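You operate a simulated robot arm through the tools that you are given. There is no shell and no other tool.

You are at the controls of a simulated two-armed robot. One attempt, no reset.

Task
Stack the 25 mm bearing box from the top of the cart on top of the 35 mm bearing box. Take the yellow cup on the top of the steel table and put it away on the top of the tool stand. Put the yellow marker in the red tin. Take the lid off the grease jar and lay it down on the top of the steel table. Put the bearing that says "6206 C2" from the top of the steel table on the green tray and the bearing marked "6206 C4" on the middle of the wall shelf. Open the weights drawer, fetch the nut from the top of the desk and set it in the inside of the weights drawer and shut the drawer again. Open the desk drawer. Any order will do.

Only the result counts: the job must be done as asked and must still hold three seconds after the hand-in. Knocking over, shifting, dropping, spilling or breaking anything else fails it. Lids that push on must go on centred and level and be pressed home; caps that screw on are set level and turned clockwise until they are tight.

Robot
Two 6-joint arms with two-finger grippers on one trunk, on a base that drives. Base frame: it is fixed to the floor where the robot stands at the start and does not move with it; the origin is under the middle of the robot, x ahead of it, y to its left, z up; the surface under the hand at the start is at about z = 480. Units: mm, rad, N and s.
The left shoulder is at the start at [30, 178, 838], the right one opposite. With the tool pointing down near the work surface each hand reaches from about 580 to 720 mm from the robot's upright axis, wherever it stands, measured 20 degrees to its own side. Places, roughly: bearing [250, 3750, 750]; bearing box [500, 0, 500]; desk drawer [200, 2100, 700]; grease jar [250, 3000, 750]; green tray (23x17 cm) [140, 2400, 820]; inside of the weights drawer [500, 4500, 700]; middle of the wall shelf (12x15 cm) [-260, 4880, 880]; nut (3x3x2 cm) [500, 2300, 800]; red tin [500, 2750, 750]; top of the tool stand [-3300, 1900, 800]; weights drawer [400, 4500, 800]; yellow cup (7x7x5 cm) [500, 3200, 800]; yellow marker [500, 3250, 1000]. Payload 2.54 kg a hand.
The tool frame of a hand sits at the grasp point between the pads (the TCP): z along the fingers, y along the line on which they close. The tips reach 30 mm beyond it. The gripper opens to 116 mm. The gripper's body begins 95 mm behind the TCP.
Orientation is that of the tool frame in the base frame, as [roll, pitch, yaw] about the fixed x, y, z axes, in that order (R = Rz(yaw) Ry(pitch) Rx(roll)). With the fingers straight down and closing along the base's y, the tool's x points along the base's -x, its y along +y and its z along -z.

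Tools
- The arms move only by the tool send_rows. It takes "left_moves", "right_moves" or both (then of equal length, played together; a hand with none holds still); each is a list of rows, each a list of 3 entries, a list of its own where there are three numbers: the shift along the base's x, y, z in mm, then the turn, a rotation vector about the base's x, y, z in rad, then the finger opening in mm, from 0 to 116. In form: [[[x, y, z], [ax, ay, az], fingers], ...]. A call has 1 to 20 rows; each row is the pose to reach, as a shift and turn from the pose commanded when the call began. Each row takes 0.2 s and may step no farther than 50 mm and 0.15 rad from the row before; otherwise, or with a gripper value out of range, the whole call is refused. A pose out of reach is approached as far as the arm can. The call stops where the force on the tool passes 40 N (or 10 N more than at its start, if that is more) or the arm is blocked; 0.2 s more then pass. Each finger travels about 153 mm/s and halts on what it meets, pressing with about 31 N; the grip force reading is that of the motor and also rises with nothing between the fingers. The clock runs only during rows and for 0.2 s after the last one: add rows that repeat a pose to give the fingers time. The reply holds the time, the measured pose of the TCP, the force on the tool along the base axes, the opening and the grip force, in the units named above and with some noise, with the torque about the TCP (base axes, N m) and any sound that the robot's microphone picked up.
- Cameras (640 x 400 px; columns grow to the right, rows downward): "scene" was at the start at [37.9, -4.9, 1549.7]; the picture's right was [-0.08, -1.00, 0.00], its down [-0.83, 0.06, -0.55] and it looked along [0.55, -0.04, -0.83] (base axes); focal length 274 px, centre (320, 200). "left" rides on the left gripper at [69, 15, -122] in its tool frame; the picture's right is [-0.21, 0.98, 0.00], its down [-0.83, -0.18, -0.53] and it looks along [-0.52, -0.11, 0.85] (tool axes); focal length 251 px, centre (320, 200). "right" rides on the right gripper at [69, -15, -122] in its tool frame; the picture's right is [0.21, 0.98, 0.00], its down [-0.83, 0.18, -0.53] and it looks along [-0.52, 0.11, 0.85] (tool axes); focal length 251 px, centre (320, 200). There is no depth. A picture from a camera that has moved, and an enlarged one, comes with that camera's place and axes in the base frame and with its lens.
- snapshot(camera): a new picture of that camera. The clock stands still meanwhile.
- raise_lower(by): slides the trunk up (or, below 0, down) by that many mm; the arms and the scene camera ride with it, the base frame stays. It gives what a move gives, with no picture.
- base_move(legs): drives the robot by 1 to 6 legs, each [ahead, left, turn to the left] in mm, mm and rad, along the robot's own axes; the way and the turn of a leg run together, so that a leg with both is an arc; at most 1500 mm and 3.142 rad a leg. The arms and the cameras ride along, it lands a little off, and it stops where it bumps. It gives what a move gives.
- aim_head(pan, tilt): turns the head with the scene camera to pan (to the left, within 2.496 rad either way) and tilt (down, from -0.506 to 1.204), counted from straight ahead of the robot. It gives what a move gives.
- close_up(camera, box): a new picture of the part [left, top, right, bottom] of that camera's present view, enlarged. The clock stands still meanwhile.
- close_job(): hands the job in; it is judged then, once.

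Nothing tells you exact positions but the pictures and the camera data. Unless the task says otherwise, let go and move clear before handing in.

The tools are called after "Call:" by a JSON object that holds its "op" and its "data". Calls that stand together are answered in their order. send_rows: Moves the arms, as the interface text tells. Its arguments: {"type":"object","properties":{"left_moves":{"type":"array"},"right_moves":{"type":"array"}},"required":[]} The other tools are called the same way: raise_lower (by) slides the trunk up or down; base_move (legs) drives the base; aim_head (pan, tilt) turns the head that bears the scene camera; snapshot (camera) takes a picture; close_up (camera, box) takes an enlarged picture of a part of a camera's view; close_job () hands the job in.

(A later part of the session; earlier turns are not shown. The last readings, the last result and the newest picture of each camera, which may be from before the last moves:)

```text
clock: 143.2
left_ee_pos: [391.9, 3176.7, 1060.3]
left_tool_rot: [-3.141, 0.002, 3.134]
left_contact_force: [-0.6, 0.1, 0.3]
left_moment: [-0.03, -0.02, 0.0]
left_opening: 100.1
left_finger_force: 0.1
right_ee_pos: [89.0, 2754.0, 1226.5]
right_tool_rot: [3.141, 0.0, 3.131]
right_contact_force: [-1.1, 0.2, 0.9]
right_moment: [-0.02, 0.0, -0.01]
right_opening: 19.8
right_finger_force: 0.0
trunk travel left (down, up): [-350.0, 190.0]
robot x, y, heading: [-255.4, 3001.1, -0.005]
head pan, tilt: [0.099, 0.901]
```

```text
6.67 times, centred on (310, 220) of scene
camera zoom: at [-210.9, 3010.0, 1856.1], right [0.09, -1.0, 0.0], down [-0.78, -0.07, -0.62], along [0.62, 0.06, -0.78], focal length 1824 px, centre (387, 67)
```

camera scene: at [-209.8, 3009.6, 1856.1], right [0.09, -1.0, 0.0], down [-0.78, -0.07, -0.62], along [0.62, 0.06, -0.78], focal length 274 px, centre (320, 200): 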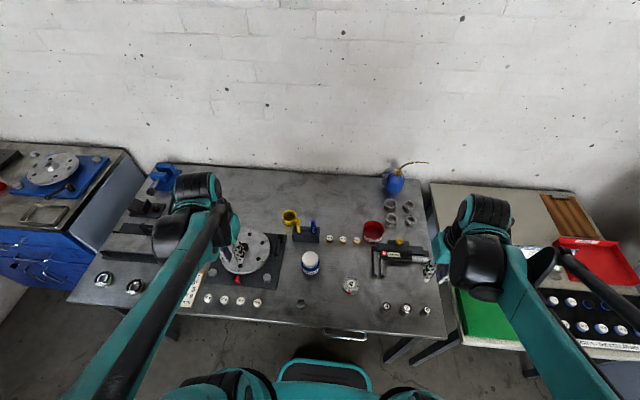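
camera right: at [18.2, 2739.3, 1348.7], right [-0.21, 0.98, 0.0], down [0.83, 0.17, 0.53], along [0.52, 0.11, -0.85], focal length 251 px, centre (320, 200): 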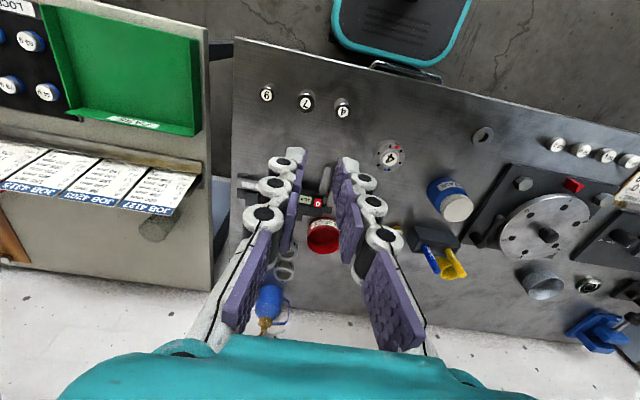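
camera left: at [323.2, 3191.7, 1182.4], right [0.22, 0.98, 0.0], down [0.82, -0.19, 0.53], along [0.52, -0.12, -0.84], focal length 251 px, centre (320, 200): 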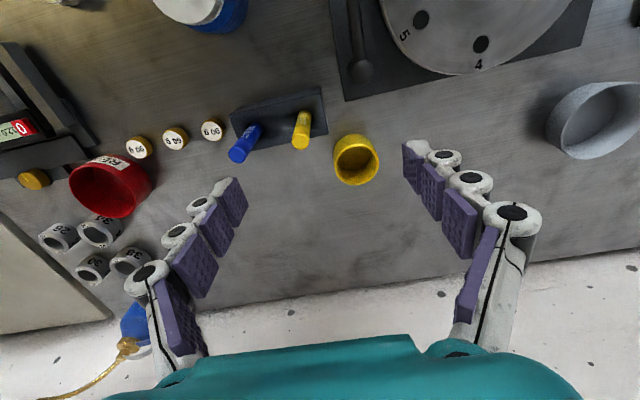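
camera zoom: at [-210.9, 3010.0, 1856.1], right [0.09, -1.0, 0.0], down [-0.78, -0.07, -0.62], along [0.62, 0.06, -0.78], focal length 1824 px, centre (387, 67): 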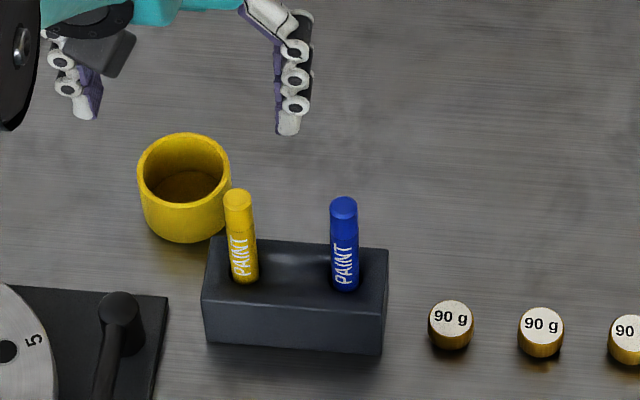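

I zoom into the left wrist view for precise triangulation of the marker, block and cup.

Call:
{"op": "close_up", "data": {"camera": "left", "box": [220, 70, 400, 200]}}

Call:
{"op": "close_up", "data": {"camera": "left", "box": [60, 110, 240, 240]}}

Call:
{"op": "close_up", "data": {"camera": "scene", "box": [330, 210, 410, 270]}}

```text
3.08 times, centred on (310, 135) of left
camera zoom: at [323.2, 3191.7, 1182.4], right [0.22, 0.98, 0.0], down [0.82, -0.19, 0.53], along [0.52, -0.12, -0.84], focal length 774 px, centre (351, 400)
```

zoom: 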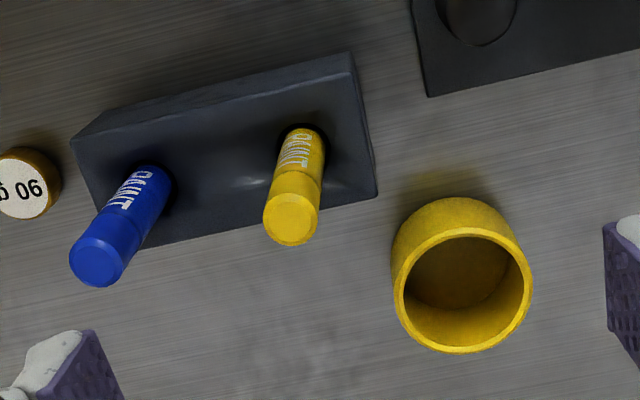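

```text
3.08 times, centred on (150, 175) of left
camera zoom: at [323.2, 3191.7, 1182.4], right [0.22, 0.98, 0.0], down [0.82, -0.19, 0.53], along [0.52, -0.12, -0.84], focal length 774 px, centre (843, 277)
```

zoom: 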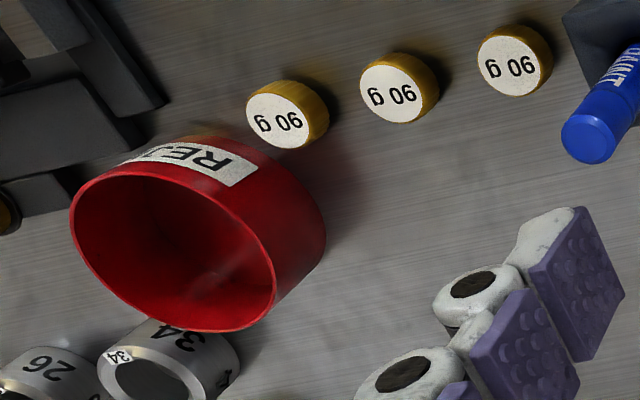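

```text
6.67 times, centred on (370, 240) of scene
camera zoom: at [-210.9, 3010.0, 1856.1], right [0.09, -1.0, 0.0], down [-0.78, -0.07, -0.62], along [0.62, 0.06, -0.78], focal length 1824 px, centre (-13, -67)
```

zoom: 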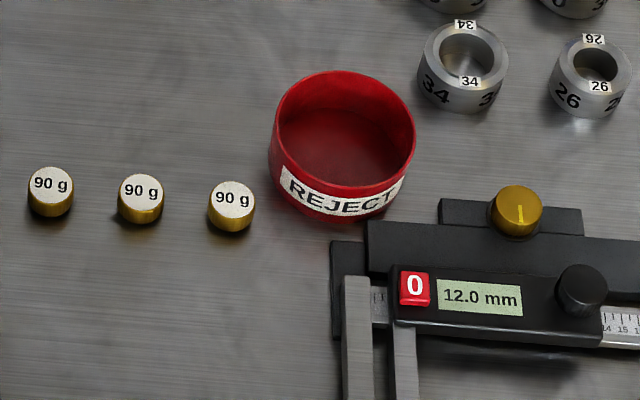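

Marker top is at about (395.5, 3157, 951), vertical. I move over it, descend with fingers at 60 mm, and look before closing.

Call:
{"op": "send_rows", "data": {"left_moves": [[[3.6, -20, 0], [0, 0, 0], 60], [[3.6, -20, -20], [0, 0, 0], 60], [[3.6, -20, -55], [0, 0, 0], 60], [[3.6, -20, -75], [0, 0, 0], 60], [[3.6, -20, -75], [0, 0, 0], 60]]}}

Call:
{"op": "snapshot", "data": {"camera": "left"}}

Call:
{"op": "close_up", "data": {"camera": "scene", "box": [270, 190, 350, 250]}}

```text
clock: 144.4
left_ee_pos: [395.8, 3155.4, 985.9]
left_tool_rot: [3.141, -0.001, 3.135]
left_contact_force: [-0.3, 0.5, 1.0]
left_moment: [-0.02, -0.02, 0.04]
left_opening: 60.3
left_finger_force: 0.1
right_ee_pos: [89.9, 2754.7, 1225.6]
right_tool_rot: [3.141, 0.002, 3.132]
right_contact_force: [-1.2, -0.3, -0.3]
right_moment: [0.01, -0.01, 0.03]
right_opening: 19.8
right_finger_force: 0.2
trunk travel left (down, up): [-350.0, 190.0]
robot x, y, heading: [-253.4, 3004.2, -0.008]
head pan, tilt: [0.099, 0.901]
```

```text
taken
camera left: at [326.5, 3170.5, 1108.4], right [0.22, 0.98, 0.0], down [0.82, -0.19, 0.53], along [0.52, -0.12, -0.85], focal length 251 px, centre (320, 200)
```

left: 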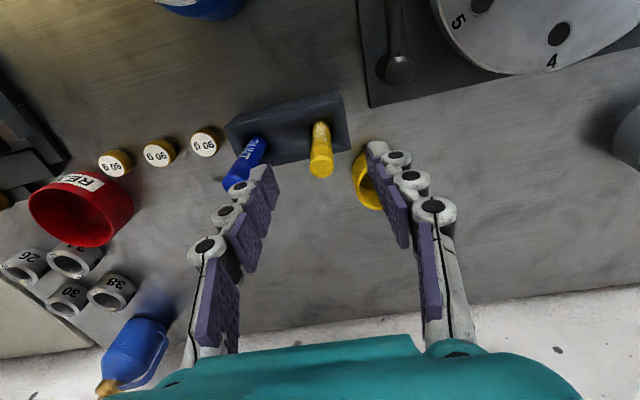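

```text
6.67 times, centred on (310, 220) of scene
camera zoom: at [-209.3, 3009.7, 1856.1], right [0.09, -1.0, 0.0], down [-0.78, -0.07, -0.62], along [0.62, 0.06, -0.78], focal length 1824 px, centre (387, 67)
```

zoom: 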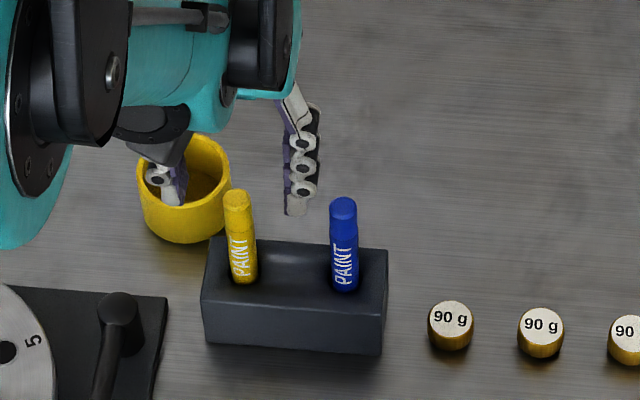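

The marker is right under the TCP. Descend 60 mm and grip.

Call:
{"op": "send_rows", "data": {"left_moves": [[[0, 0.5, -30], [0, 0, 0], 60], [[0, 0.5, -60], [0, 0, 0], 60], [[0, 0.5, -60], [0, 0, 0], 40], [[0, 0.5, -60], [0, 0, 0], 10], [[0, 0.5, -60], [0, 0, 0], 8], [[0, 0.5, -60], [0, 0, 0], 8]]}}

Call:
{"op": "snapshot", "data": {"camera": "left"}}

```text
clock: 145.8
left_ee_pos: [395.9, 3155.7, 924.9]
left_tool_rot: [-3.14, -0.001, 3.135]
left_contact_force: [-0.1, 0.4, -0.7]
left_moment: [0.04, 0.03, 0.0]
left_opening: 14.9
left_finger_force: 31.0
right_ee_pos: [88.6, 2755.2, 1225.9]
right_tool_rot: [-3.141, 0.0, 3.133]
right_contact_force: [0.2, 0.0, -0.3]
right_moment: [0.01, -0.01, -0.03]
right_opening: 20.1
right_finger_force: 0.1
trunk travel left (down, up): [-350.0, 190.0]
robot x, y, heading: [-252.9, 3000.8, -0.007]
head pan, tilt: [0.099, 0.901]
```

```text
taken
camera left: at [326.4, 3171.5, 1047.0], right [0.22, 0.98, 0.0], down [0.82, -0.19, 0.53], along [0.52, -0.12, -0.85], focal length 251 px, centre (320, 200)
```

left: 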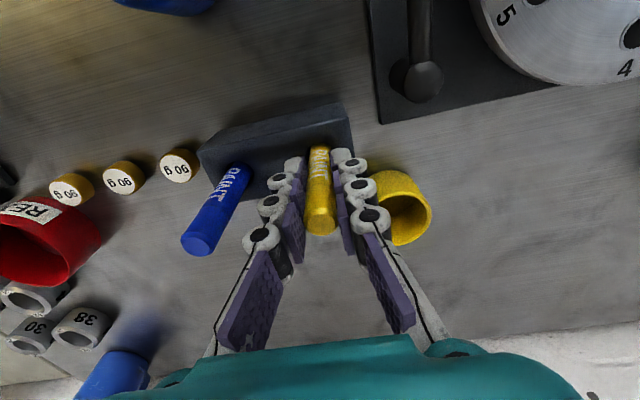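

Gripped (14.9 mm). I lift it straight up 130 mm.

Call:
{"op": "send_rows", "data": {"left_moves": [[[0, 0, 20], [0, 0, 0], 8], [[0, 0, 45], [0, 0, 0], 8], [[0, 0, 75], [0, 0, 0], 8], [[0, 0, 105], [0, 0, 0], 8], [[0, 0, 135], [0, 0, 0], 8], [[0, 0, 135], [0, 0, 0], 8]]}}

Call:
{"op": "close_up", "data": {"camera": "scene", "box": [250, 150, 370, 250]}}

Call:
{"op": "snapshot", "data": {"camera": "left"}}

```text
clock: 147.2
left_ee_pos: [398.1, 3153.5, 1058.6]
left_tool_rot: [3.141, 0.001, 3.135]
left_contact_force: [0.0, 0.0, -0.4]
left_moment: [0.0, 0.03, 0.03]
left_opening: 14.9
left_finger_force: 30.9
right_ee_pos: [89.8, 2753.6, 1226.5]
right_tool_rot: [3.14, 0.0, 3.134]
right_contact_force: [0.2, -0.5, -0.1]
right_moment: [-0.02, 0.02, 0.02]
right_opening: 19.9
right_finger_force: 0.1
trunk travel left (down, up): [-350.0, 190.0]
robot x, y, heading: [-248.3, 2998.6, -0.007]
head pan, tilt: [0.099, 0.901]
```

```text
4.00 times, centred on (310, 200) of scene
camera zoom: at [-208.5, 3009.8, 1856.0], right [0.09, -1.0, 0.0], down [-0.78, -0.07, -0.62], along [0.62, 0.06, -0.78], focal length 1095 px, centre (360, 200)
```

zoom: 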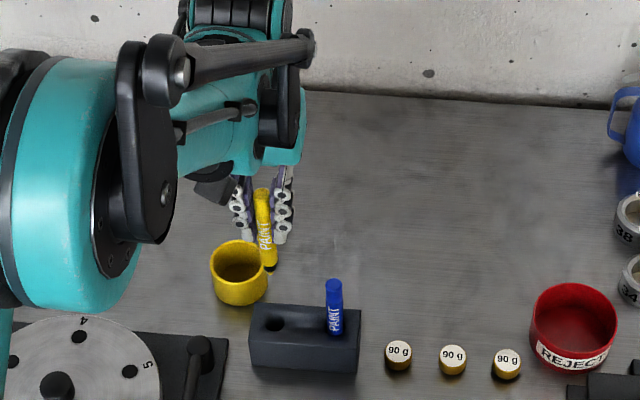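

```text
taken
camera left: at [328.0, 3170.2, 1180.7], right [0.22, 0.98, 0.0], down [0.82, -0.19, 0.53], along [0.52, -0.12, -0.85], focal length 251 px, centre (320, 200)
```

left: 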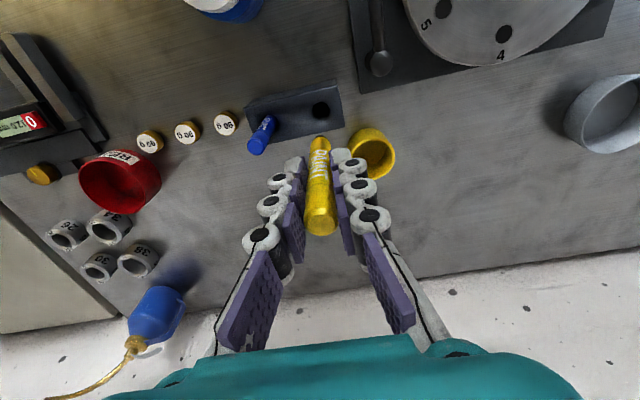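

Marker is out (about 115 mm long). The red tin at about (434, 2840) is out of the left arm's range, so I strafe right 325 mm.

Call:
{"op": "base_move", "data": {"legs": [[0, -325, 0.007]]}}

Call:
{"op": "snapshot", "data": {"camera": "left"}}

Call:
{"op": "snapshot", "data": {"camera": "scene"}}

```text
clock: 149.3
left_ee_pos: [395.7, 2838.3, 1058.3]
left_tool_rot: [3.141, -0.001, -3.138]
left_contact_force: [-0.2, -0.1, -0.9]
left_moment: [0.04, 0.03, -0.02]
left_opening: 14.9
left_finger_force: 31.6
right_ee_pos: [92.9, 2432.1, 1226.5]
right_tool_rot: [-3.141, 0.001, -3.138]
right_contact_force: [-0.3, -1.1, -0.1]
right_moment: [0.04, 0.01, -0.01]
right_opening: 20.2
right_finger_force: 0.2
trunk travel left (down, up): [-350.0, 190.0]
robot x, y, heading: [-258.9, 2681.4, 0.001]
head pan, tilt: [0.099, 0.901]
```

```text
taken
camera left: at [325.4, 2852.1, 1180.6], right [0.21, 0.98, 0.0], down [0.83, -0.18, 0.53], along [0.52, -0.11, -0.85], focal length 251 px, centre (320, 200)
```

left: 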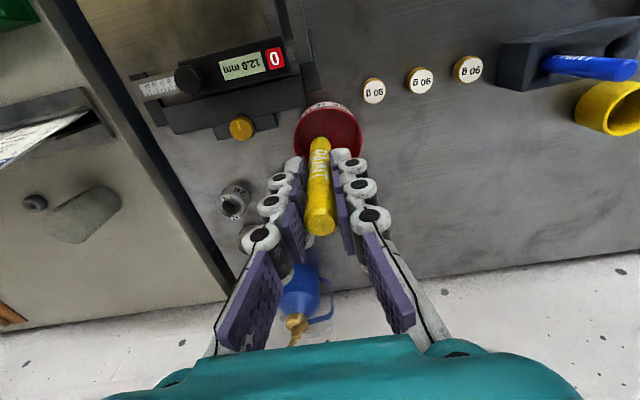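

```text
taken
camera scene: at [-209.4, 2684.8, 1856.0], right [0.1, -0.99, 0.0], down [-0.78, -0.08, -0.62], along [0.62, 0.07, -0.78], focal length 274 px, centre (320, 200)
```

scene: 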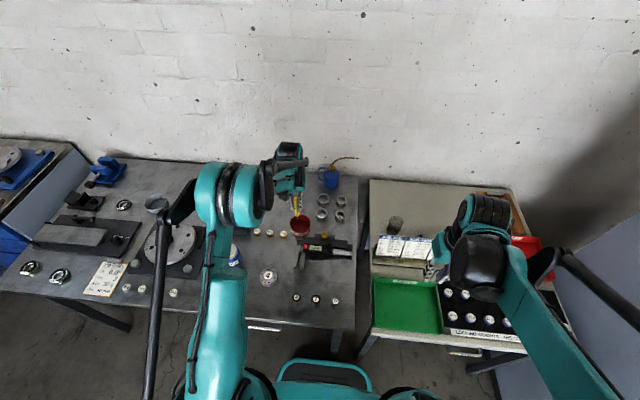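

The wrist view now also shows the nut and glass well. I zoom into the tin and the nut.

Call:
{"op": "close_up", "data": {"camera": "left", "box": [260, 80, 400, 180]}}

Call:
{"op": "close_up", "data": {"camera": "left", "box": [0, 80, 200, 280]}}

Call:
{"op": "close_up", "data": {"camera": "scene", "box": [260, 190, 350, 250]}}

Call:
{"op": "close_up", "data": {"camera": "scene", "box": [360, 190, 450, 270]}}

```text
4.00 times, centred on (330, 130) of left
camera zoom: at [325.4, 2852.1, 1180.6], right [0.21, 0.98, 0.0], down [0.83, -0.18, 0.53], along [0.52, -0.11, -0.85], focal length 1006 px, centre (280, 480)
```

zoom: 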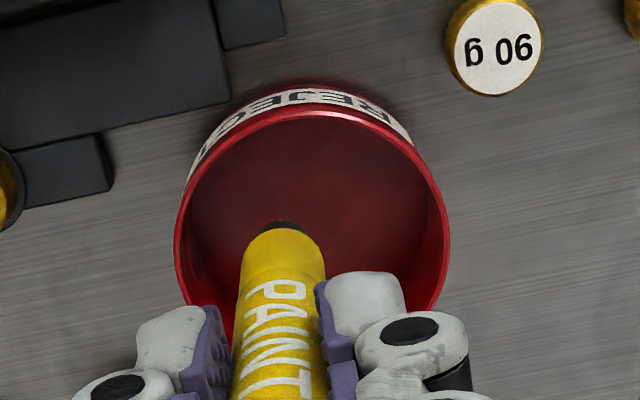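

```text
2.00 times, centred on (100, 180) of left
camera zoom: at [325.4, 2852.1, 1180.6], right [0.21, 0.98, 0.0], down [0.83, -0.18, 0.53], along [0.52, -0.11, -0.85], focal length 503 px, centre (760, 240)
```

zoom: 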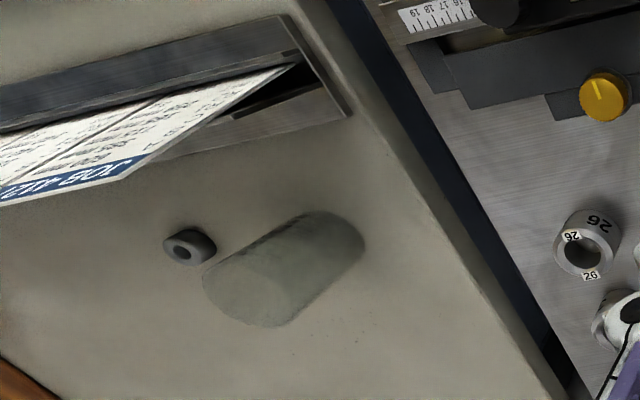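

```text
6.67 times, centred on (305, 220) of scene
camera zoom: at [-209.4, 2684.8, 1856.0], right [0.1, -0.99, 0.0], down [-0.78, -0.08, -0.62], along [0.62, 0.07, -0.78], focal length 1824 px, centre (420, 67)
```

zoom: 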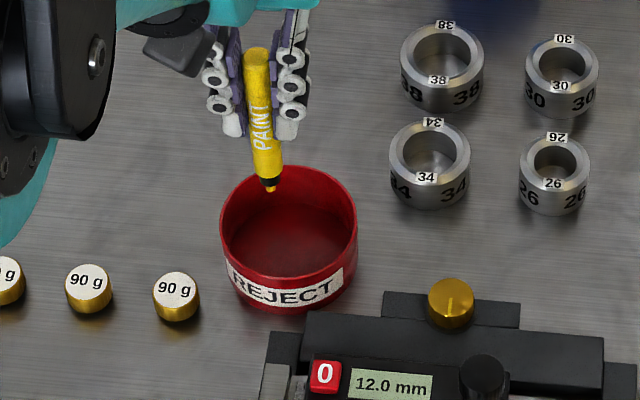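

```text
5.00 times, centred on (405, 230) of scene
camera zoom: at [-209.4, 2684.8, 1856.0], right [0.1, -0.99, 0.0], down [-0.78, -0.08, -0.62], along [0.62, 0.07, -0.78], focal length 1368 px, centre (-105, 50)
```

zoom: 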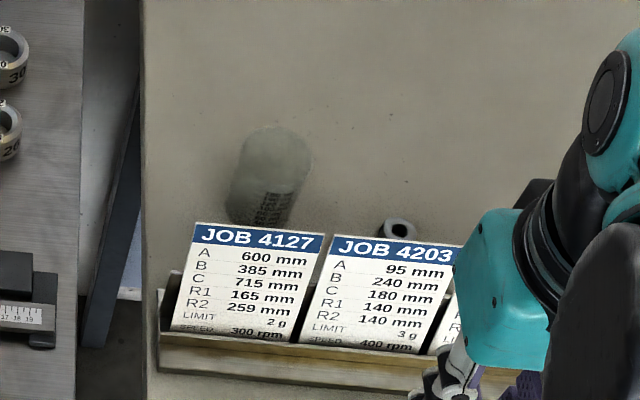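

Nut top is at about (456, 2307, 811); the tin's centre at about (434.5, 2839), rim z≈860. I tilt the marker by 0.95 rad so that it will lean inside the tin, then check.

Call:
{"op": "send_rows", "data": {"left_moves": [[[0, 0, 0], [0, -0.136, 0], 8], [[0, 0, 0], [0, -0.272, 0], 8], [[0, 0, 0], [0, -0.408, 0], 8], [[-5, 0, 0], [0, -0.544, 0], 8], [[-10, 0, 0], [0, -0.68, 0], 8], [[-14, 0.5, -20], [0, -0.816, 0], 8], [[-14.7, 0.7, -50], [0, -0.95, 0], 8], [[-14.7, 0.7, -80], [0, -0.95, 0], 8], [[-14.7, 0.7, -80], [0, -0.95, 0], 8]]}}

Call:
{"op": "close_up", "data": {"camera": "scene", "box": [240, 180, 360, 260]}}

Call:
{"op": "snapshot", "data": {"camera": "left"}}

```text
clock: 151.3
left_ee_pos: [451.7, 2832.5, 1025.1]
left_tool_rot: [-3.136, 0.949, -3.132]
left_contact_force: [-0.4, -0.1, 0.3]
left_moment: [0.01, -0.01, -0.01]
left_opening: 15.0
left_finger_force: 30.7
left hand out of reach, approached as far as the arm can: row 6, 7, 8, 9
right_ee_pos: [91.5, 2435.0, 1226.8]
right_tool_rot: [-3.141, 0.0, -3.137]
right_contact_force: [0.5, 0.2, -0.5]
right_moment: [-0.02, -0.04, -0.03]
right_opening: 19.9
right_finger_force: 0.1
trunk travel left (down, up): [-350.0, 190.0]
robot x, y, heading: [-252.7, 2676.8, 0.007]
head pan, tilt: [0.099, 0.901]
```

```text
5.00 times, centred on (300, 220) of scene
camera zoom: at [-210.4, 2685.3, 1856.1], right [0.1, -0.99, 0.0], down [-0.78, -0.08, -0.62], along [0.62, 0.07, -0.78], focal length 1368 px, centre (420, 100)
```

zoom: 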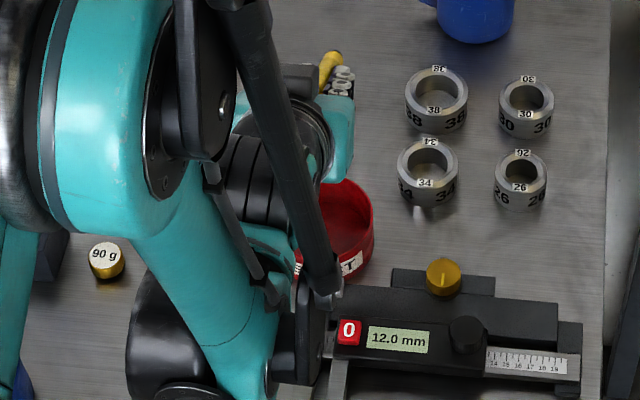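

```text
taken
camera left: at [312.3, 2848.4, 1040.2], right [0.12, 0.98, 0.17], down [0.05, -0.18, 0.98], along [0.99, -0.11, -0.07], focal length 251 px, centre (320, 200)
```

left: 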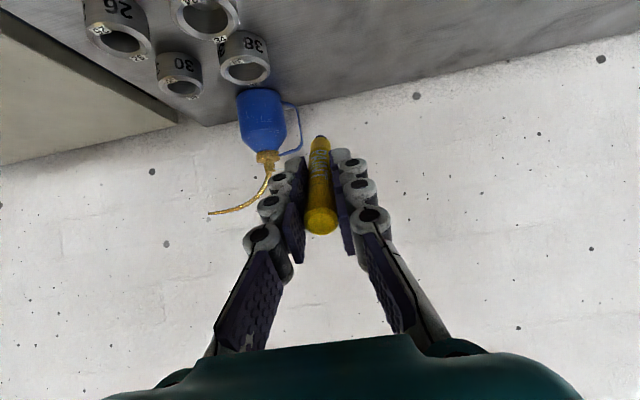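

The tilted pose is too close to the body for this arm. I back the base up 180 mm so the tilted hand fits.

Call:
{"op": "base_move", "data": {"legs": [[-180, 0, 0]]}}

Call:
{"op": "send_rows", "data": {"left_moves": [[[0, 0, 0], [0, 0, 0], 8], [[0, 0, 0], [0, 0, 0], 8]]}}

Call:
{"op": "snapshot", "data": {"camera": "scene"}}

```text
clock: 152.8
left_ee_pos: [277.7, 2831.4, 1026.0]
left_tool_rot: [-3.134, 0.949, -3.134]
left_contact_force: [-0.7, 0.2, 0.2]
left_moment: [0.0, 0.01, -0.01]
left_opening: 15.3
left_finger_force: 30.7
right_ee_pos: [-82.5, 2431.3, 1225.7]
right_tool_rot: [-3.141, 0.002, -3.14]
right_contact_force: [0.1, -0.2, -0.6]
right_moment: [0.03, -0.04, 0.0]
right_opening: 20.2
right_finger_force: 0.0
trunk travel left (down, up): [-350.0, 190.0]
robot x, y, heading: [-424.8, 2676.4, -0.0]
head pan, tilt: [0.099, 0.901]
```

```text
clock: 153.4
left_ee_pos: [279.4, 2831.1, 1026.4]
left_tool_rot: [-3.135, 0.95, -3.134]
left_contact_force: [-0.3, 0.4, -0.2]
left_moment: [-0.02, -0.02, -0.04]
left_opening: 15.1
left_finger_force: 30.9
right_ee_pos: [-81.7, 2431.3, 1226.5]
right_tool_rot: [-3.141, -0.001, -3.139]
right_contact_force: [-0.8, 0.3, -0.2]
right_moment: [-0.03, -0.03, 0.04]
right_opening: 20.0
right_finger_force: 0.0
trunk travel left (down, up): [-350.0, 190.0]
robot x, y, heading: [-423.7, 2673.4, 0.007]
head pan, tilt: [0.099, 0.901]
```

```text
taken
camera scene: at [-384.3, 2684.5, 1856.1], right [0.1, -0.99, 0.0], down [-0.78, -0.08, -0.62], along [0.62, 0.06, -0.78], focal length 274 px, centre (320, 200)
```

scene: 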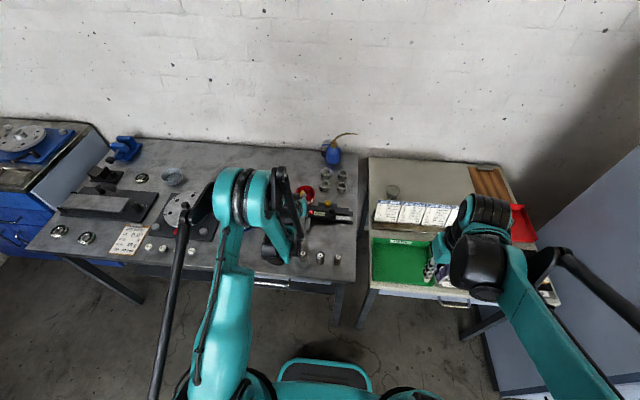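

I test the relative command after the unreachable pose with a small forward move.

Call:
{"op": "send_rows", "data": {"left_moves": [[[30, 4, 0], [0, 0, 0], 8], [[60, 8, 0], [0, 0, 0], 8], [[60, 8, 0], [0, 0, 0], 8]]}}

```text
clock: 154.2
left_ee_pos: [338.1, 2840.3, 1024.9]
left_tool_rot: [-3.135, 0.949, -3.131]
left_contact_force: [1.0, 0.5, -1.0]
left_moment: [0.0, 0.01, 0.04]
left_opening: 14.8
left_finger_force: 31.3
right_ee_pos: [-81.8, 2432.1, 1226.5]
right_tool_rot: [-3.14, 0.001, -3.14]
right_contact_force: [0.2, -0.6, 0.1]
right_moment: [0.05, 0.0, 0.04]
right_opening: 19.8
right_finger_force: 0.0
trunk travel left (down, up): [-350.0, 190.0]
robot x, y, heading: [-427.0, 2675.2, 0.006]
head pan, tilt: [0.099, 0.901]
```

Commands track the actual pose. I move to just above the tin and check.

Call:
{"op": "send_rows", "data": {"left_moves": [[[22, 0, -20], [0, 0, 0], 8], [[43, -1, -40], [0, 0, 0], 8], [[43, -1, -70], [0, 0, 0], 8], [[43, -1, -95], [0, 0, 0], 8], [[43, -1, -95], [0, 0, 0], 8]]}}

Call:
{"op": "close_up", "data": {"camera": "scene", "box": [240, 160, 380, 260]}}

Call:
{"op": "snapshot", "data": {"camera": "left"}}

```text
clock: 155.4
left_ee_pos: [383.5, 2840.5, 930.9]
left_tool_rot: [-3.135, 0.95, -3.136]
left_contact_force: [0.1, 0.4, -0.4]
left_moment: [-0.01, -0.01, 0.0]
left_opening: 15.3
left_finger_force: 31.1
right_ee_pos: [-81.3, 2432.5, 1226.5]
right_tool_rot: [-3.14, 0.0, -3.141]
right_contact_force: [-0.9, -0.3, 0.4]
right_moment: [0.0, -0.01, 0.01]
right_opening: 19.7
right_finger_force: 0.2
trunk travel left (down, up): [-350.0, 190.0]
robot x, y, heading: [-423.5, 2674.7, 0.0]
head pan, tilt: [0.099, 0.901]
```

```text
4.00 times, centred on (310, 210) of scene
camera zoom: at [-383.6, 2684.4, 1856.1], right [0.1, -0.99, 0.0], down [-0.78, -0.08, -0.62], along [0.62, 0.06, -0.78], focal length 1095 px, centre (360, 160)
```

zoom: 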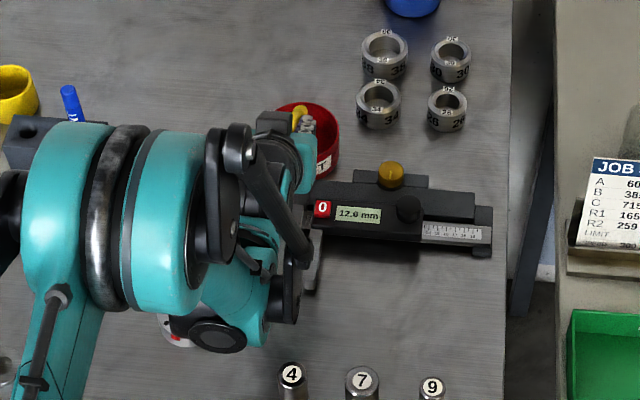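

```text
taken
camera left: at [244.1, 2854.8, 945.1], right [0.12, 0.98, 0.17], down [0.05, -0.18, 0.98], along [0.99, -0.11, -0.07], focal length 251 px, centre (320, 200)
```

left: 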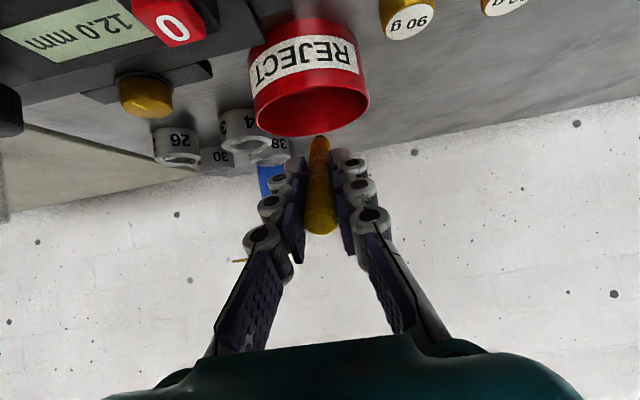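

Aligned with the tin. I lower the marker into it (40 mm) and shift 4 mm back.

Call:
{"op": "send_rows", "data": {"left_moves": [[[-4, 0, -12], [0, 0, 0], 8], [[-4, 0, -24], [0, 0, 0], 8], [[-4, 0, -34], [0, 0, 0], 8], [[-4, 0, -39], [0, 0, 0], 8], [[-4, 0, -39], [0, 0, 0], 8]]}}

Call:
{"op": "snapshot", "data": {"camera": "left"}}

Call:
{"op": "close_up", "data": {"camera": "scene", "box": [280, 170, 340, 220]}}

```text
clock: 156.6
left_ee_pos: [376.3, 2839.8, 894.7]
left_tool_rot: [-3.135, 0.947, -3.134]
left_contact_force: [0.1, 0.2, 0.7]
left_moment: [-0.01, 0.02, 0.01]
left_opening: 15.1
left_finger_force: 30.6
left hand out of reach, approached as far as the arm can: row 4, 5
right_ee_pos: [-81.5, 2432.2, 1227.3]
right_tool_rot: [-3.141, -0.002, -3.139]
right_contact_force: [-0.4, -0.3, 0.5]
right_moment: [0.0, -0.01, 0.02]
right_opening: 19.9
right_finger_force: 0.0
trunk travel left (down, up): [-350.0, 190.0]
robot x, y, heading: [-424.3, 2676.5, 0.0]
head pan, tilt: [0.099, 0.901]
```

```text
taken
camera left: at [236.3, 2853.9, 910.4], right [0.12, 0.98, 0.17], down [0.05, -0.18, 0.98], along [0.99, -0.11, -0.07], focal length 251 px, centre (320, 200)
```

left: 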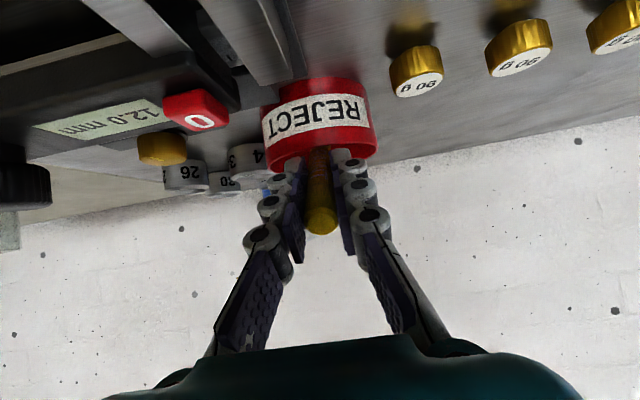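

```text
8.00 times, centred on (310, 195) of scene
camera zoom: at [-382.8, 2684.6, 1856.0], right [0.1, -0.99, 0.0], down [-0.78, -0.08, -0.62], along [0.62, 0.06, -0.78], focal length 2189 px, centre (400, 240)
```

zoom: 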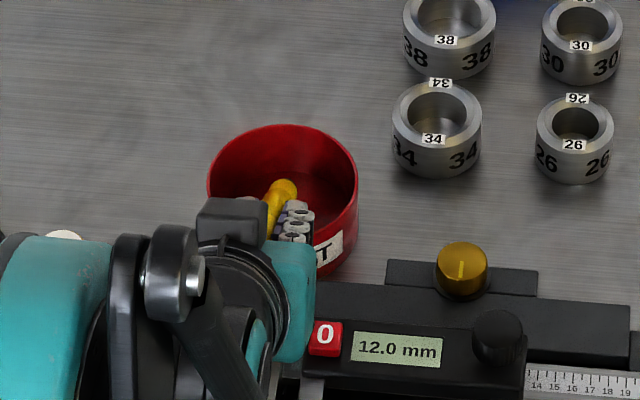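

The marker's lower end is inside the tin, 20-odd mm above its floor. I release and back out along the tool axis.

Call:
{"op": "send_rows", "data": {"left_moves": [[[0, 0, 0], [0, 0, 0], 30], [[0, 0, 0], [0, 0, 0], 50], [[0, 0, 0], [0, 0, 0], 50], [[0, 0, 0], [0, 0, 0], 50]]}}

Call:
{"op": "snapshot", "data": {"camera": "left"}}

Call:
{"op": "close_up", "data": {"camera": "scene", "box": [280, 170, 340, 220]}}

```text
clock: 157.6
left_ee_pos: [375.6, 2840.0, 895.1]
left_tool_rot: [-3.135, 0.948, -3.132]
left_contact_force: [0.5, 0.0, 0.9]
left_moment: [-0.01, -0.01, 0.02]
left_opening: 49.8
left_finger_force: 0.0
right_ee_pos: [-81.6, 2432.3, 1226.2]
right_tool_rot: [-3.141, 0.0, -3.141]
right_contact_force: [0.5, 0.4, -0.4]
right_moment: [0.0, -0.03, -0.01]
right_opening: 19.9
right_finger_force: 0.2
trunk travel left (down, up): [-350.0, 190.0]
robot x, y, heading: [-425.3, 2671.7, 0.007]
head pan, tilt: [0.099, 0.901]
```

```text
taken
camera left: at [236.3, 2854.0, 910.5], right [0.12, 0.98, 0.17], down [0.05, -0.18, 0.98], along [0.99, -0.11, -0.07], focal length 251 px, centre (320, 200)
```

left: 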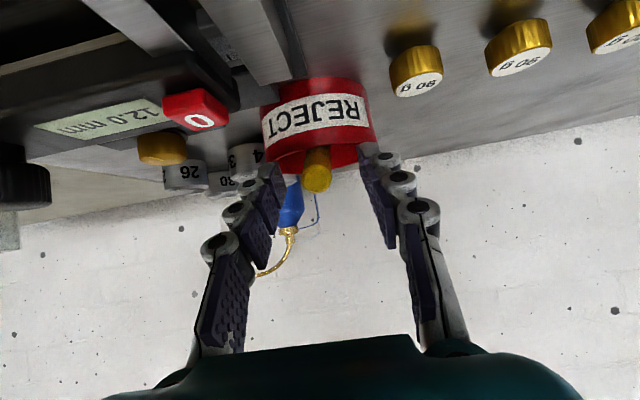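

```text
8.00 times, centred on (310, 195) of scene
camera zoom: at [-383.0, 2684.5, 1856.0], right [0.1, -0.99, 0.0], down [-0.78, -0.08, -0.62], along [0.62, 0.06, -0.78], focal length 2189 px, centre (400, 240)
```

zoom: 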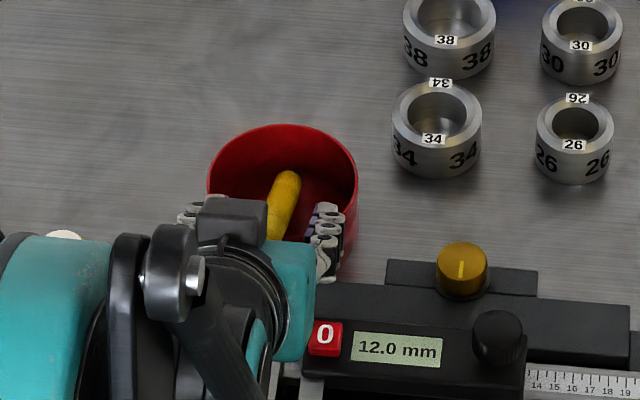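

The marker leans safely inside the tin. I lift the hand straight up, then un-tilt while drawing back.

Call:
{"op": "send_rows", "data": {"left_moves": [[[0, 0, 25], [0, 0, 0], 50], [[0, 0, 60], [0, 0, 0], 50], [[0, 0, 100], [0, 0, 0], 50], [[0, 0, 140], [0, 0, 0], 50], [[-15, 0, 160], [0, 0.136, 0], 50], [[-40, 0, 170], [0, 0.272, 0], 50], [[-65, 0, 180], [0, 0.408, 0], 50], [[-90, 0, 190], [0, 0.544, 0], 50], [[-115, 0, 200], [0, 0.68, 0], 50], [[-140, 0, 210], [0, 0.816, 0], 50], [[-160, 0, 220], [0, 0.95, 0], 50], [[-160, 0, 220], [0, 0.95, 0], 50]]}}

Call:
{"op": "close_up", "data": {"camera": "scene", "box": [250, 150, 390, 250]}}

```text
clock: 160.2
left_ee_pos: [214.8, 2837.2, 1114.9]
left_tool_rot: [-3.139, -0.002, -3.136]
left_contact_force: [0.1, 0.0, -0.4]
left_moment: [0.0, -0.01, 0.03]
left_opening: 50.0
left_finger_force: 0.0
right_ee_pos: [-81.4, 2432.5, 1226.5]
right_tool_rot: [3.141, 0.0, -3.14]
right_contact_force: [0.1, -0.1, 0.8]
right_moment: [0.0, 0.01, -0.01]
right_opening: 20.0
right_finger_force: 0.1
trunk travel left (down, up): [-350.0, 190.0]
robot x, y, heading: [-425.5, 2676.5, 0.006]
head pan, tilt: [0.099, 0.901]
```

```text
4.00 times, centred on (320, 200) of scene
camera zoom: at [-383.4, 2684.6, 1856.0], right [0.1, -0.99, 0.0], down [-0.78, -0.08, -0.62], along [0.62, 0.06, -0.78], focal length 1095 px, centre (320, 200)
```

zoom: 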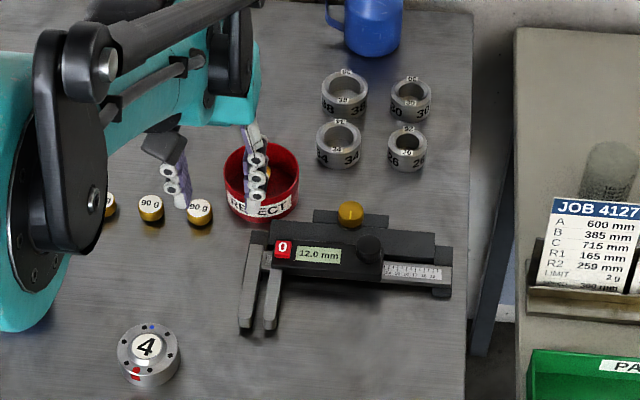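

Marker done. Next, the grease jar lid: I drive to bring the jar at about (249, 3089) into the right hand's range.

Call:
{"op": "base_move", "data": {"legs": [[80, 455, 0]]}}

Call:
{"op": "send_rows", "data": {"left_moves": [[[-30, 10, 20], [0, 0, 0], 50], [[-60, 20, 40], [0, 0, 0], 50], [[-90, 40, 60], [0, 0, 0], 50], [[-120, 60, 80], [0, 0, 0], 50], [[-150, 80, 100], [0, 0, 0], 50], [[-180, 100, 110], [0, 0, 0], 50]], "right_moves": [[[30, 15, -10], [0, 0, 0], 60], [[60, 30, -20], [0, 0, 0], 100], [[90, 50, -40], [0, 0, 0], 100], [[120, 70, -60], [0, 0, 0], 100], [[150, 90, -80], [0, 0, 0], 100], [[180, 110, -100], [0, 0, 0], 100]]}}

Call:
{"op": "snapshot", "data": {"camera": "right"}}

Call:
{"op": "snapshot", "data": {"camera": "scene"}}

```text
clock: 163.0
left_ee_pos: [296.1, 3294.5, 1115.2]
left_tool_rot: [-3.139, -0.002, -3.139]
left_contact_force: [-0.8, 0.0, 0.1]
left_moment: [0.01, -0.02, -0.03]
left_opening: 49.9
left_finger_force: 0.1
right_ee_pos: [-3.1, 2891.1, 1226.8]
right_tool_rot: [3.141, 0.0, 3.141]
right_contact_force: [-0.2, -0.1, -1.7]
right_moment: [-0.02, -0.03, -0.03]
right_opening: 19.8
right_finger_force: 0.1
trunk travel left (down, up): [-350.0, 190.0]
robot x, y, heading: [-342.2, 3137.7, 0.002]
head pan, tilt: [0.099, 0.901]
```

```text
clock: 164.4
left_ee_pos: [115.1, 3397.4, 1227.5]
left_tool_rot: [-3.138, 0.0, -3.141]
left_contact_force: [1.0, 0.7, -0.5]
left_moment: [-0.02, 0.04, -0.01]
left_opening: 50.0
left_finger_force: 0.1
right_ee_pos: [178.6, 2999.6, 1125.1]
right_tool_rot: [-3.14, 0.0, 3.14]
right_contact_force: [0.5, 0.3, 0.2]
right_moment: [-0.05, 0.01, -0.01]
right_opening: 99.9
right_finger_force: 0.0
trunk travel left (down, up): [-350.0, 190.0]
robot x, y, heading: [-345.1, 3139.6, -0.001]
head pan, tilt: [0.099, 0.901]
```

```text
taken
camera right: at [107.3, 2985.4, 1247.2], right [-0.21, 0.98, 0.0], down [0.83, 0.18, 0.53], along [0.52, 0.11, -0.85], focal length 251 px, centre (320, 200)
```

right: 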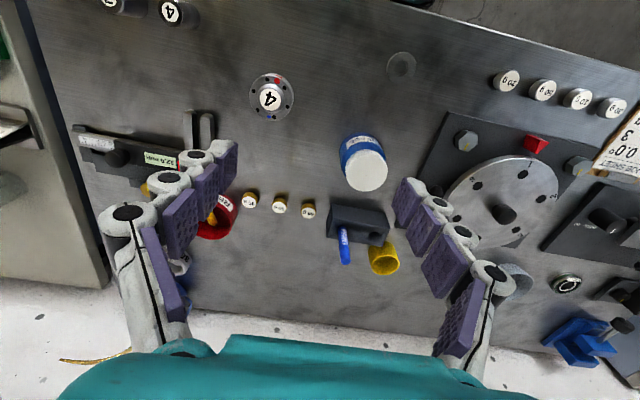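

```text
taken
camera scene: at [-302.4, 3145.5, 1856.0], right [0.1, -0.99, 0.0], down [-0.78, -0.08, -0.62], along [0.62, 0.06, -0.78], focal length 274 px, centre (320, 200)
```

scene: 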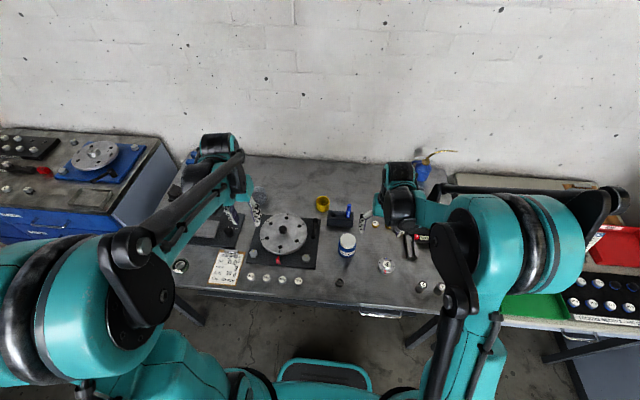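

I take enlarged views of the jar in both cameras for exact geometry.

Call:
{"op": "close_up", "data": {"camera": "right", "box": [320, 120, 410, 205]}}

Call:
{"op": "close_up", "data": {"camera": "scene", "box": [320, 215, 380, 275]}}

```text
4.71 times, centred on (365, 162) of right
camera zoom: at [107.3, 2985.4, 1247.2], right [-0.21, 0.98, 0.0], down [0.83, 0.18, 0.53], along [0.52, 0.11, -0.85], focal length 1183 px, centre (108, 376)
```

zoom: 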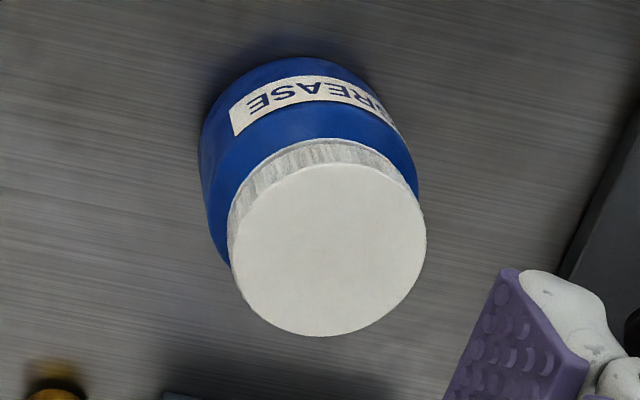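

```text
6.67 times, centred on (350, 245) of scene
camera zoom: at [-302.4, 3145.5, 1856.0], right [0.1, -0.99, 0.0], down [-0.78, -0.08, -0.62], along [0.62, 0.06, -0.78], focal length 1824 px, centre (120, -100)
```

zoom: 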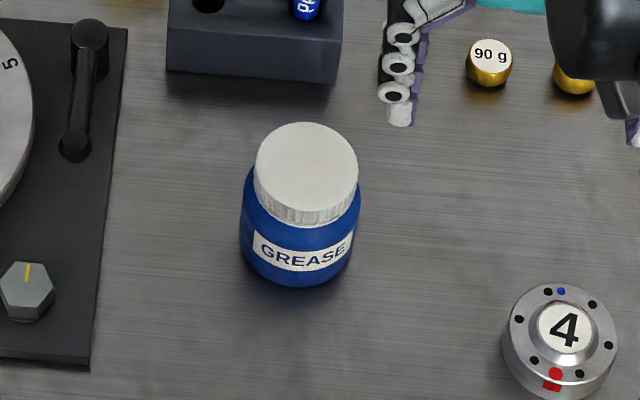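

The lid is about 62 mm wide, top at (256, 3089.5, 902), about 16 mm tall. I position the right hand above it.

Call:
{"op": "send_rows", "data": {"right_moves": [[[26, 30, -20], [0, 0, 0], 100], [[52, 60, -45], [0, 0, 0], 100], [[77.4, 90, -70], [0, 0, 0], 100], [[77.4, 90, -110], [0, 0, 0], 100], [[77.4, 90, -150], [0, 0, 0], 100], [[77.4, 90, -150], [0, 0, 0], 100]]}}

Call:
{"op": "snapshot", "data": {"camera": "right"}}

Call:
{"op": "close_up", "data": {"camera": "scene", "box": [310, 200, 390, 270]}}

```text
clock: 165.8
left_ee_pos: [114.3, 3396.2, 1227.2]
left_tool_rot: [-3.14, -0.003, -3.141]
left_contact_force: [0.3, 0.2, -0.1]
left_moment: [-0.01, 0.01, 0.02]
left_opening: 50.0
left_finger_force: 0.0
right_ee_pos: [257.1, 3092.7, 974.8]
right_tool_rot: [-3.141, -0.001, 3.141]
right_contact_force: [0.1, -0.4, 0.6]
right_moment: [-0.01, -0.02, -0.01]
right_opening: 100.0
right_finger_force: 0.0
trunk travel left (down, up): [-350.0, 190.0]
robot x, y, heading: [-343.8, 3134.8, 0.004]
head pan, tilt: [0.099, 0.901]
```

```text
taken
camera right: at [186.2, 3076.7, 1097.6], right [-0.21, 0.98, 0.0], down [0.83, 0.18, 0.53], along [0.52, 0.11, -0.85], focal length 251 px, centre (320, 200)
```

right: 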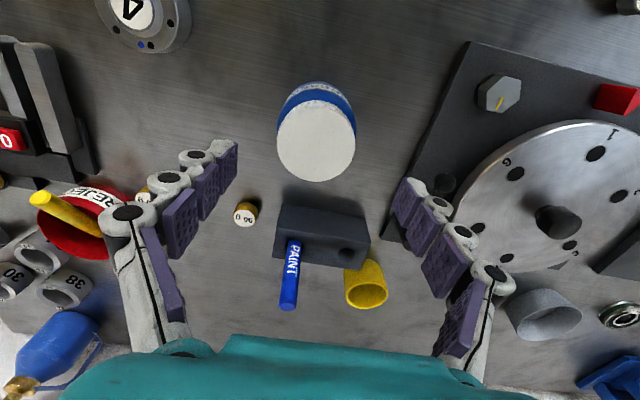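

```text
5.71 times, centred on (350, 235) of scene
camera zoom: at [-304.0, 3144.1, 1856.1], right [0.1, -0.99, 0.0], down [-0.78, -0.08, -0.62], along [0.62, 0.06, -0.78], focal length 1564 px, centre (149, 0)
```

zoom: 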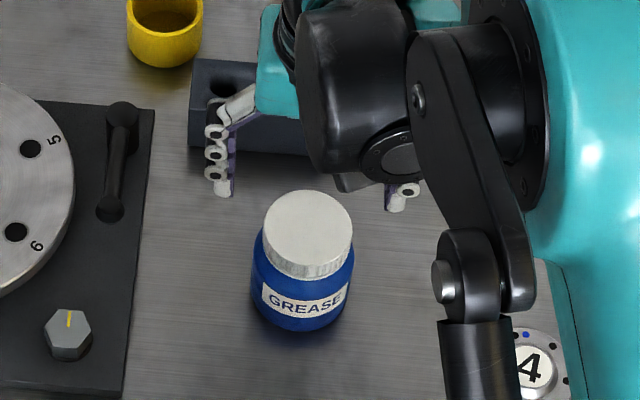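

I descend so the fingertips reach the lid's lower edge and grip it.

Call:
{"op": "send_rows", "data": {"right_moves": [[[-1, -3.2, -20], [0, 0, 0], 100], [[-1, -3.2, -45], [0, 0, 0], 100], [[-1, -3.2, -56], [0, 0, 0], 90], [[-1, -3.2, -56], [0, 0, 0], 70], [[-1, -3.2, -56], [0, 0, 0], 50], [[-1, -3.2, -56], [0, 0, 0], 50], [[-1, -3.2, -56], [0, 0, 0], 50]]}}

Call:
{"op": "snapshot", "data": {"camera": "right"}}

Call:
{"op": "close_up", "data": {"camera": "scene", "box": [310, 200, 390, 270]}}

```text
clock: 167.4
left_ee_pos: [114.8, 3397.8, 1227.9]
left_tool_rot: [-3.14, -0.001, -3.139]
left_contact_force: [-0.3, -0.4, 0.1]
left_moment: [-0.04, 0.02, -0.01]
left_opening: 50.1
left_finger_force: 0.1
right_ee_pos: [255.6, 3089.1, 920.3]
right_tool_rot: [-3.142, -0.001, 3.141]
right_contact_force: [-0.6, 1.4, 1.5]
right_moment: [0.03, 0.01, -0.02]
right_opening: 57.8
right_finger_force: 30.7
trunk travel left (down, up): [-350.0, 190.0]
robot x, y, heading: [-344.3, 3133.9, -0.002]
head pan, tilt: [0.099, 0.901]
```

```text
taken
camera right: at [184.7, 3072.4, 1041.7], right [-0.21, 0.98, 0.0], down [0.83, 0.18, 0.53], along [0.52, 0.11, -0.85], focal length 251 px, centre (320, 200)
```

right: 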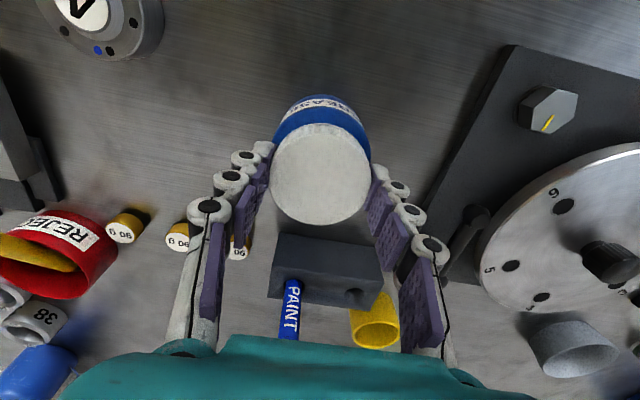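

```text
5.71 times, centred on (350, 235) of scene
camera zoom: at [-303.4, 3144.2, 1856.0], right [0.1, -0.99, 0.0], down [-0.78, -0.08, -0.62], along [0.62, 0.06, -0.78], focal length 1564 px, centre (149, 0)
```

zoom: 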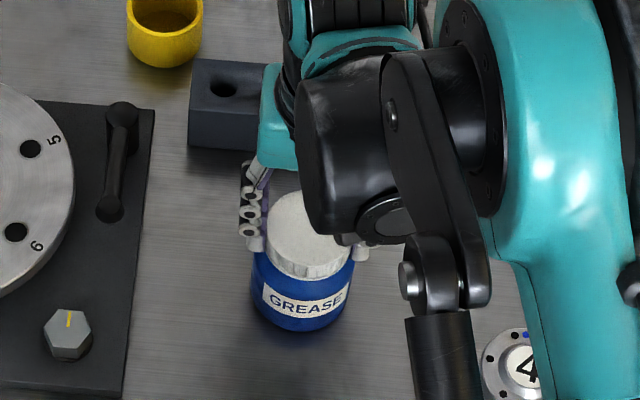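

Lid gripped (57.8 mm). I test with a small counter-clockwise turn and watch torque and the label.

Call:
{"op": "send_rows", "data": {"right_moves": [[[0, 0, 0], [0, 0, 0.08], 50], [[0, 0, 0], [0, 0, 0.16], 50], [[0, 0, 0], [0, 0, 0.24], 50], [[0, 0, 0], [0, 0, 0.3], 50], [[0, 0, 0], [0, 0, 0.3], 50]]}}

Call:
{"op": "snapshot", "data": {"camera": "right"}}

Call:
{"op": "close_up", "data": {"camera": "scene", "box": [310, 200, 390, 270]}}

```text
clock: 168.6
left_ee_pos: [115.5, 3395.5, 1227.6]
left_tool_rot: [-3.142, -0.001, -3.139]
left_contact_force: [0.7, 0.5, 0.8]
left_moment: [0.02, 0.02, 0.02]
left_opening: 50.0
left_finger_force: 0.1
right_ee_pos: [253.9, 3087.5, 920.1]
right_tool_rot: [3.141, 0.0, -2.842]
right_contact_force: [-0.2, 0.3, -1.0]
right_moment: [-0.06, 0.08, -0.04]
right_opening: 57.9
right_finger_force: 30.8
trunk travel left (down, up): [-350.0, 190.0]
robot x, y, heading: [-345.5, 3137.1, -0.0]
head pan, tilt: [0.099, 0.901]
```

```text
taken
camera right: at [190.5, 3052.7, 1042.1], right [-0.49, 0.87, 0.0], down [0.74, 0.42, 0.53], along [0.46, 0.26, -0.85], focal length 251 px, centre (320, 200)
```

right: 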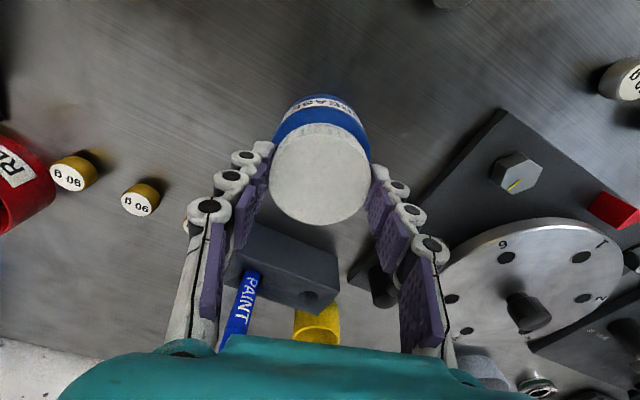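

```text
5.71 times, centred on (350, 235) of scene
camera zoom: at [-303.3, 3144.0, 1856.0], right [0.1, -0.99, 0.0], down [-0.78, -0.08, -0.62], along [0.62, 0.06, -0.78], focal length 1564 px, centre (149, 0)
```

zoom: 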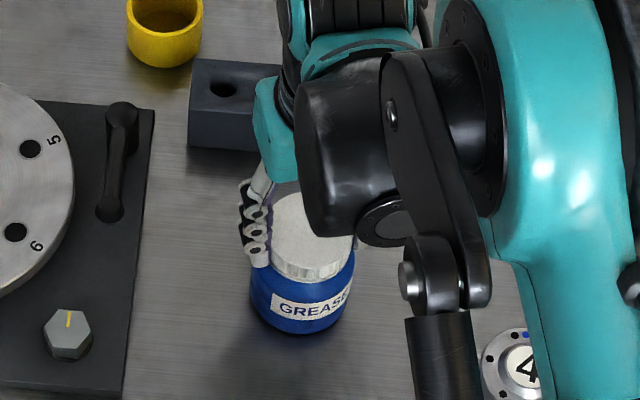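

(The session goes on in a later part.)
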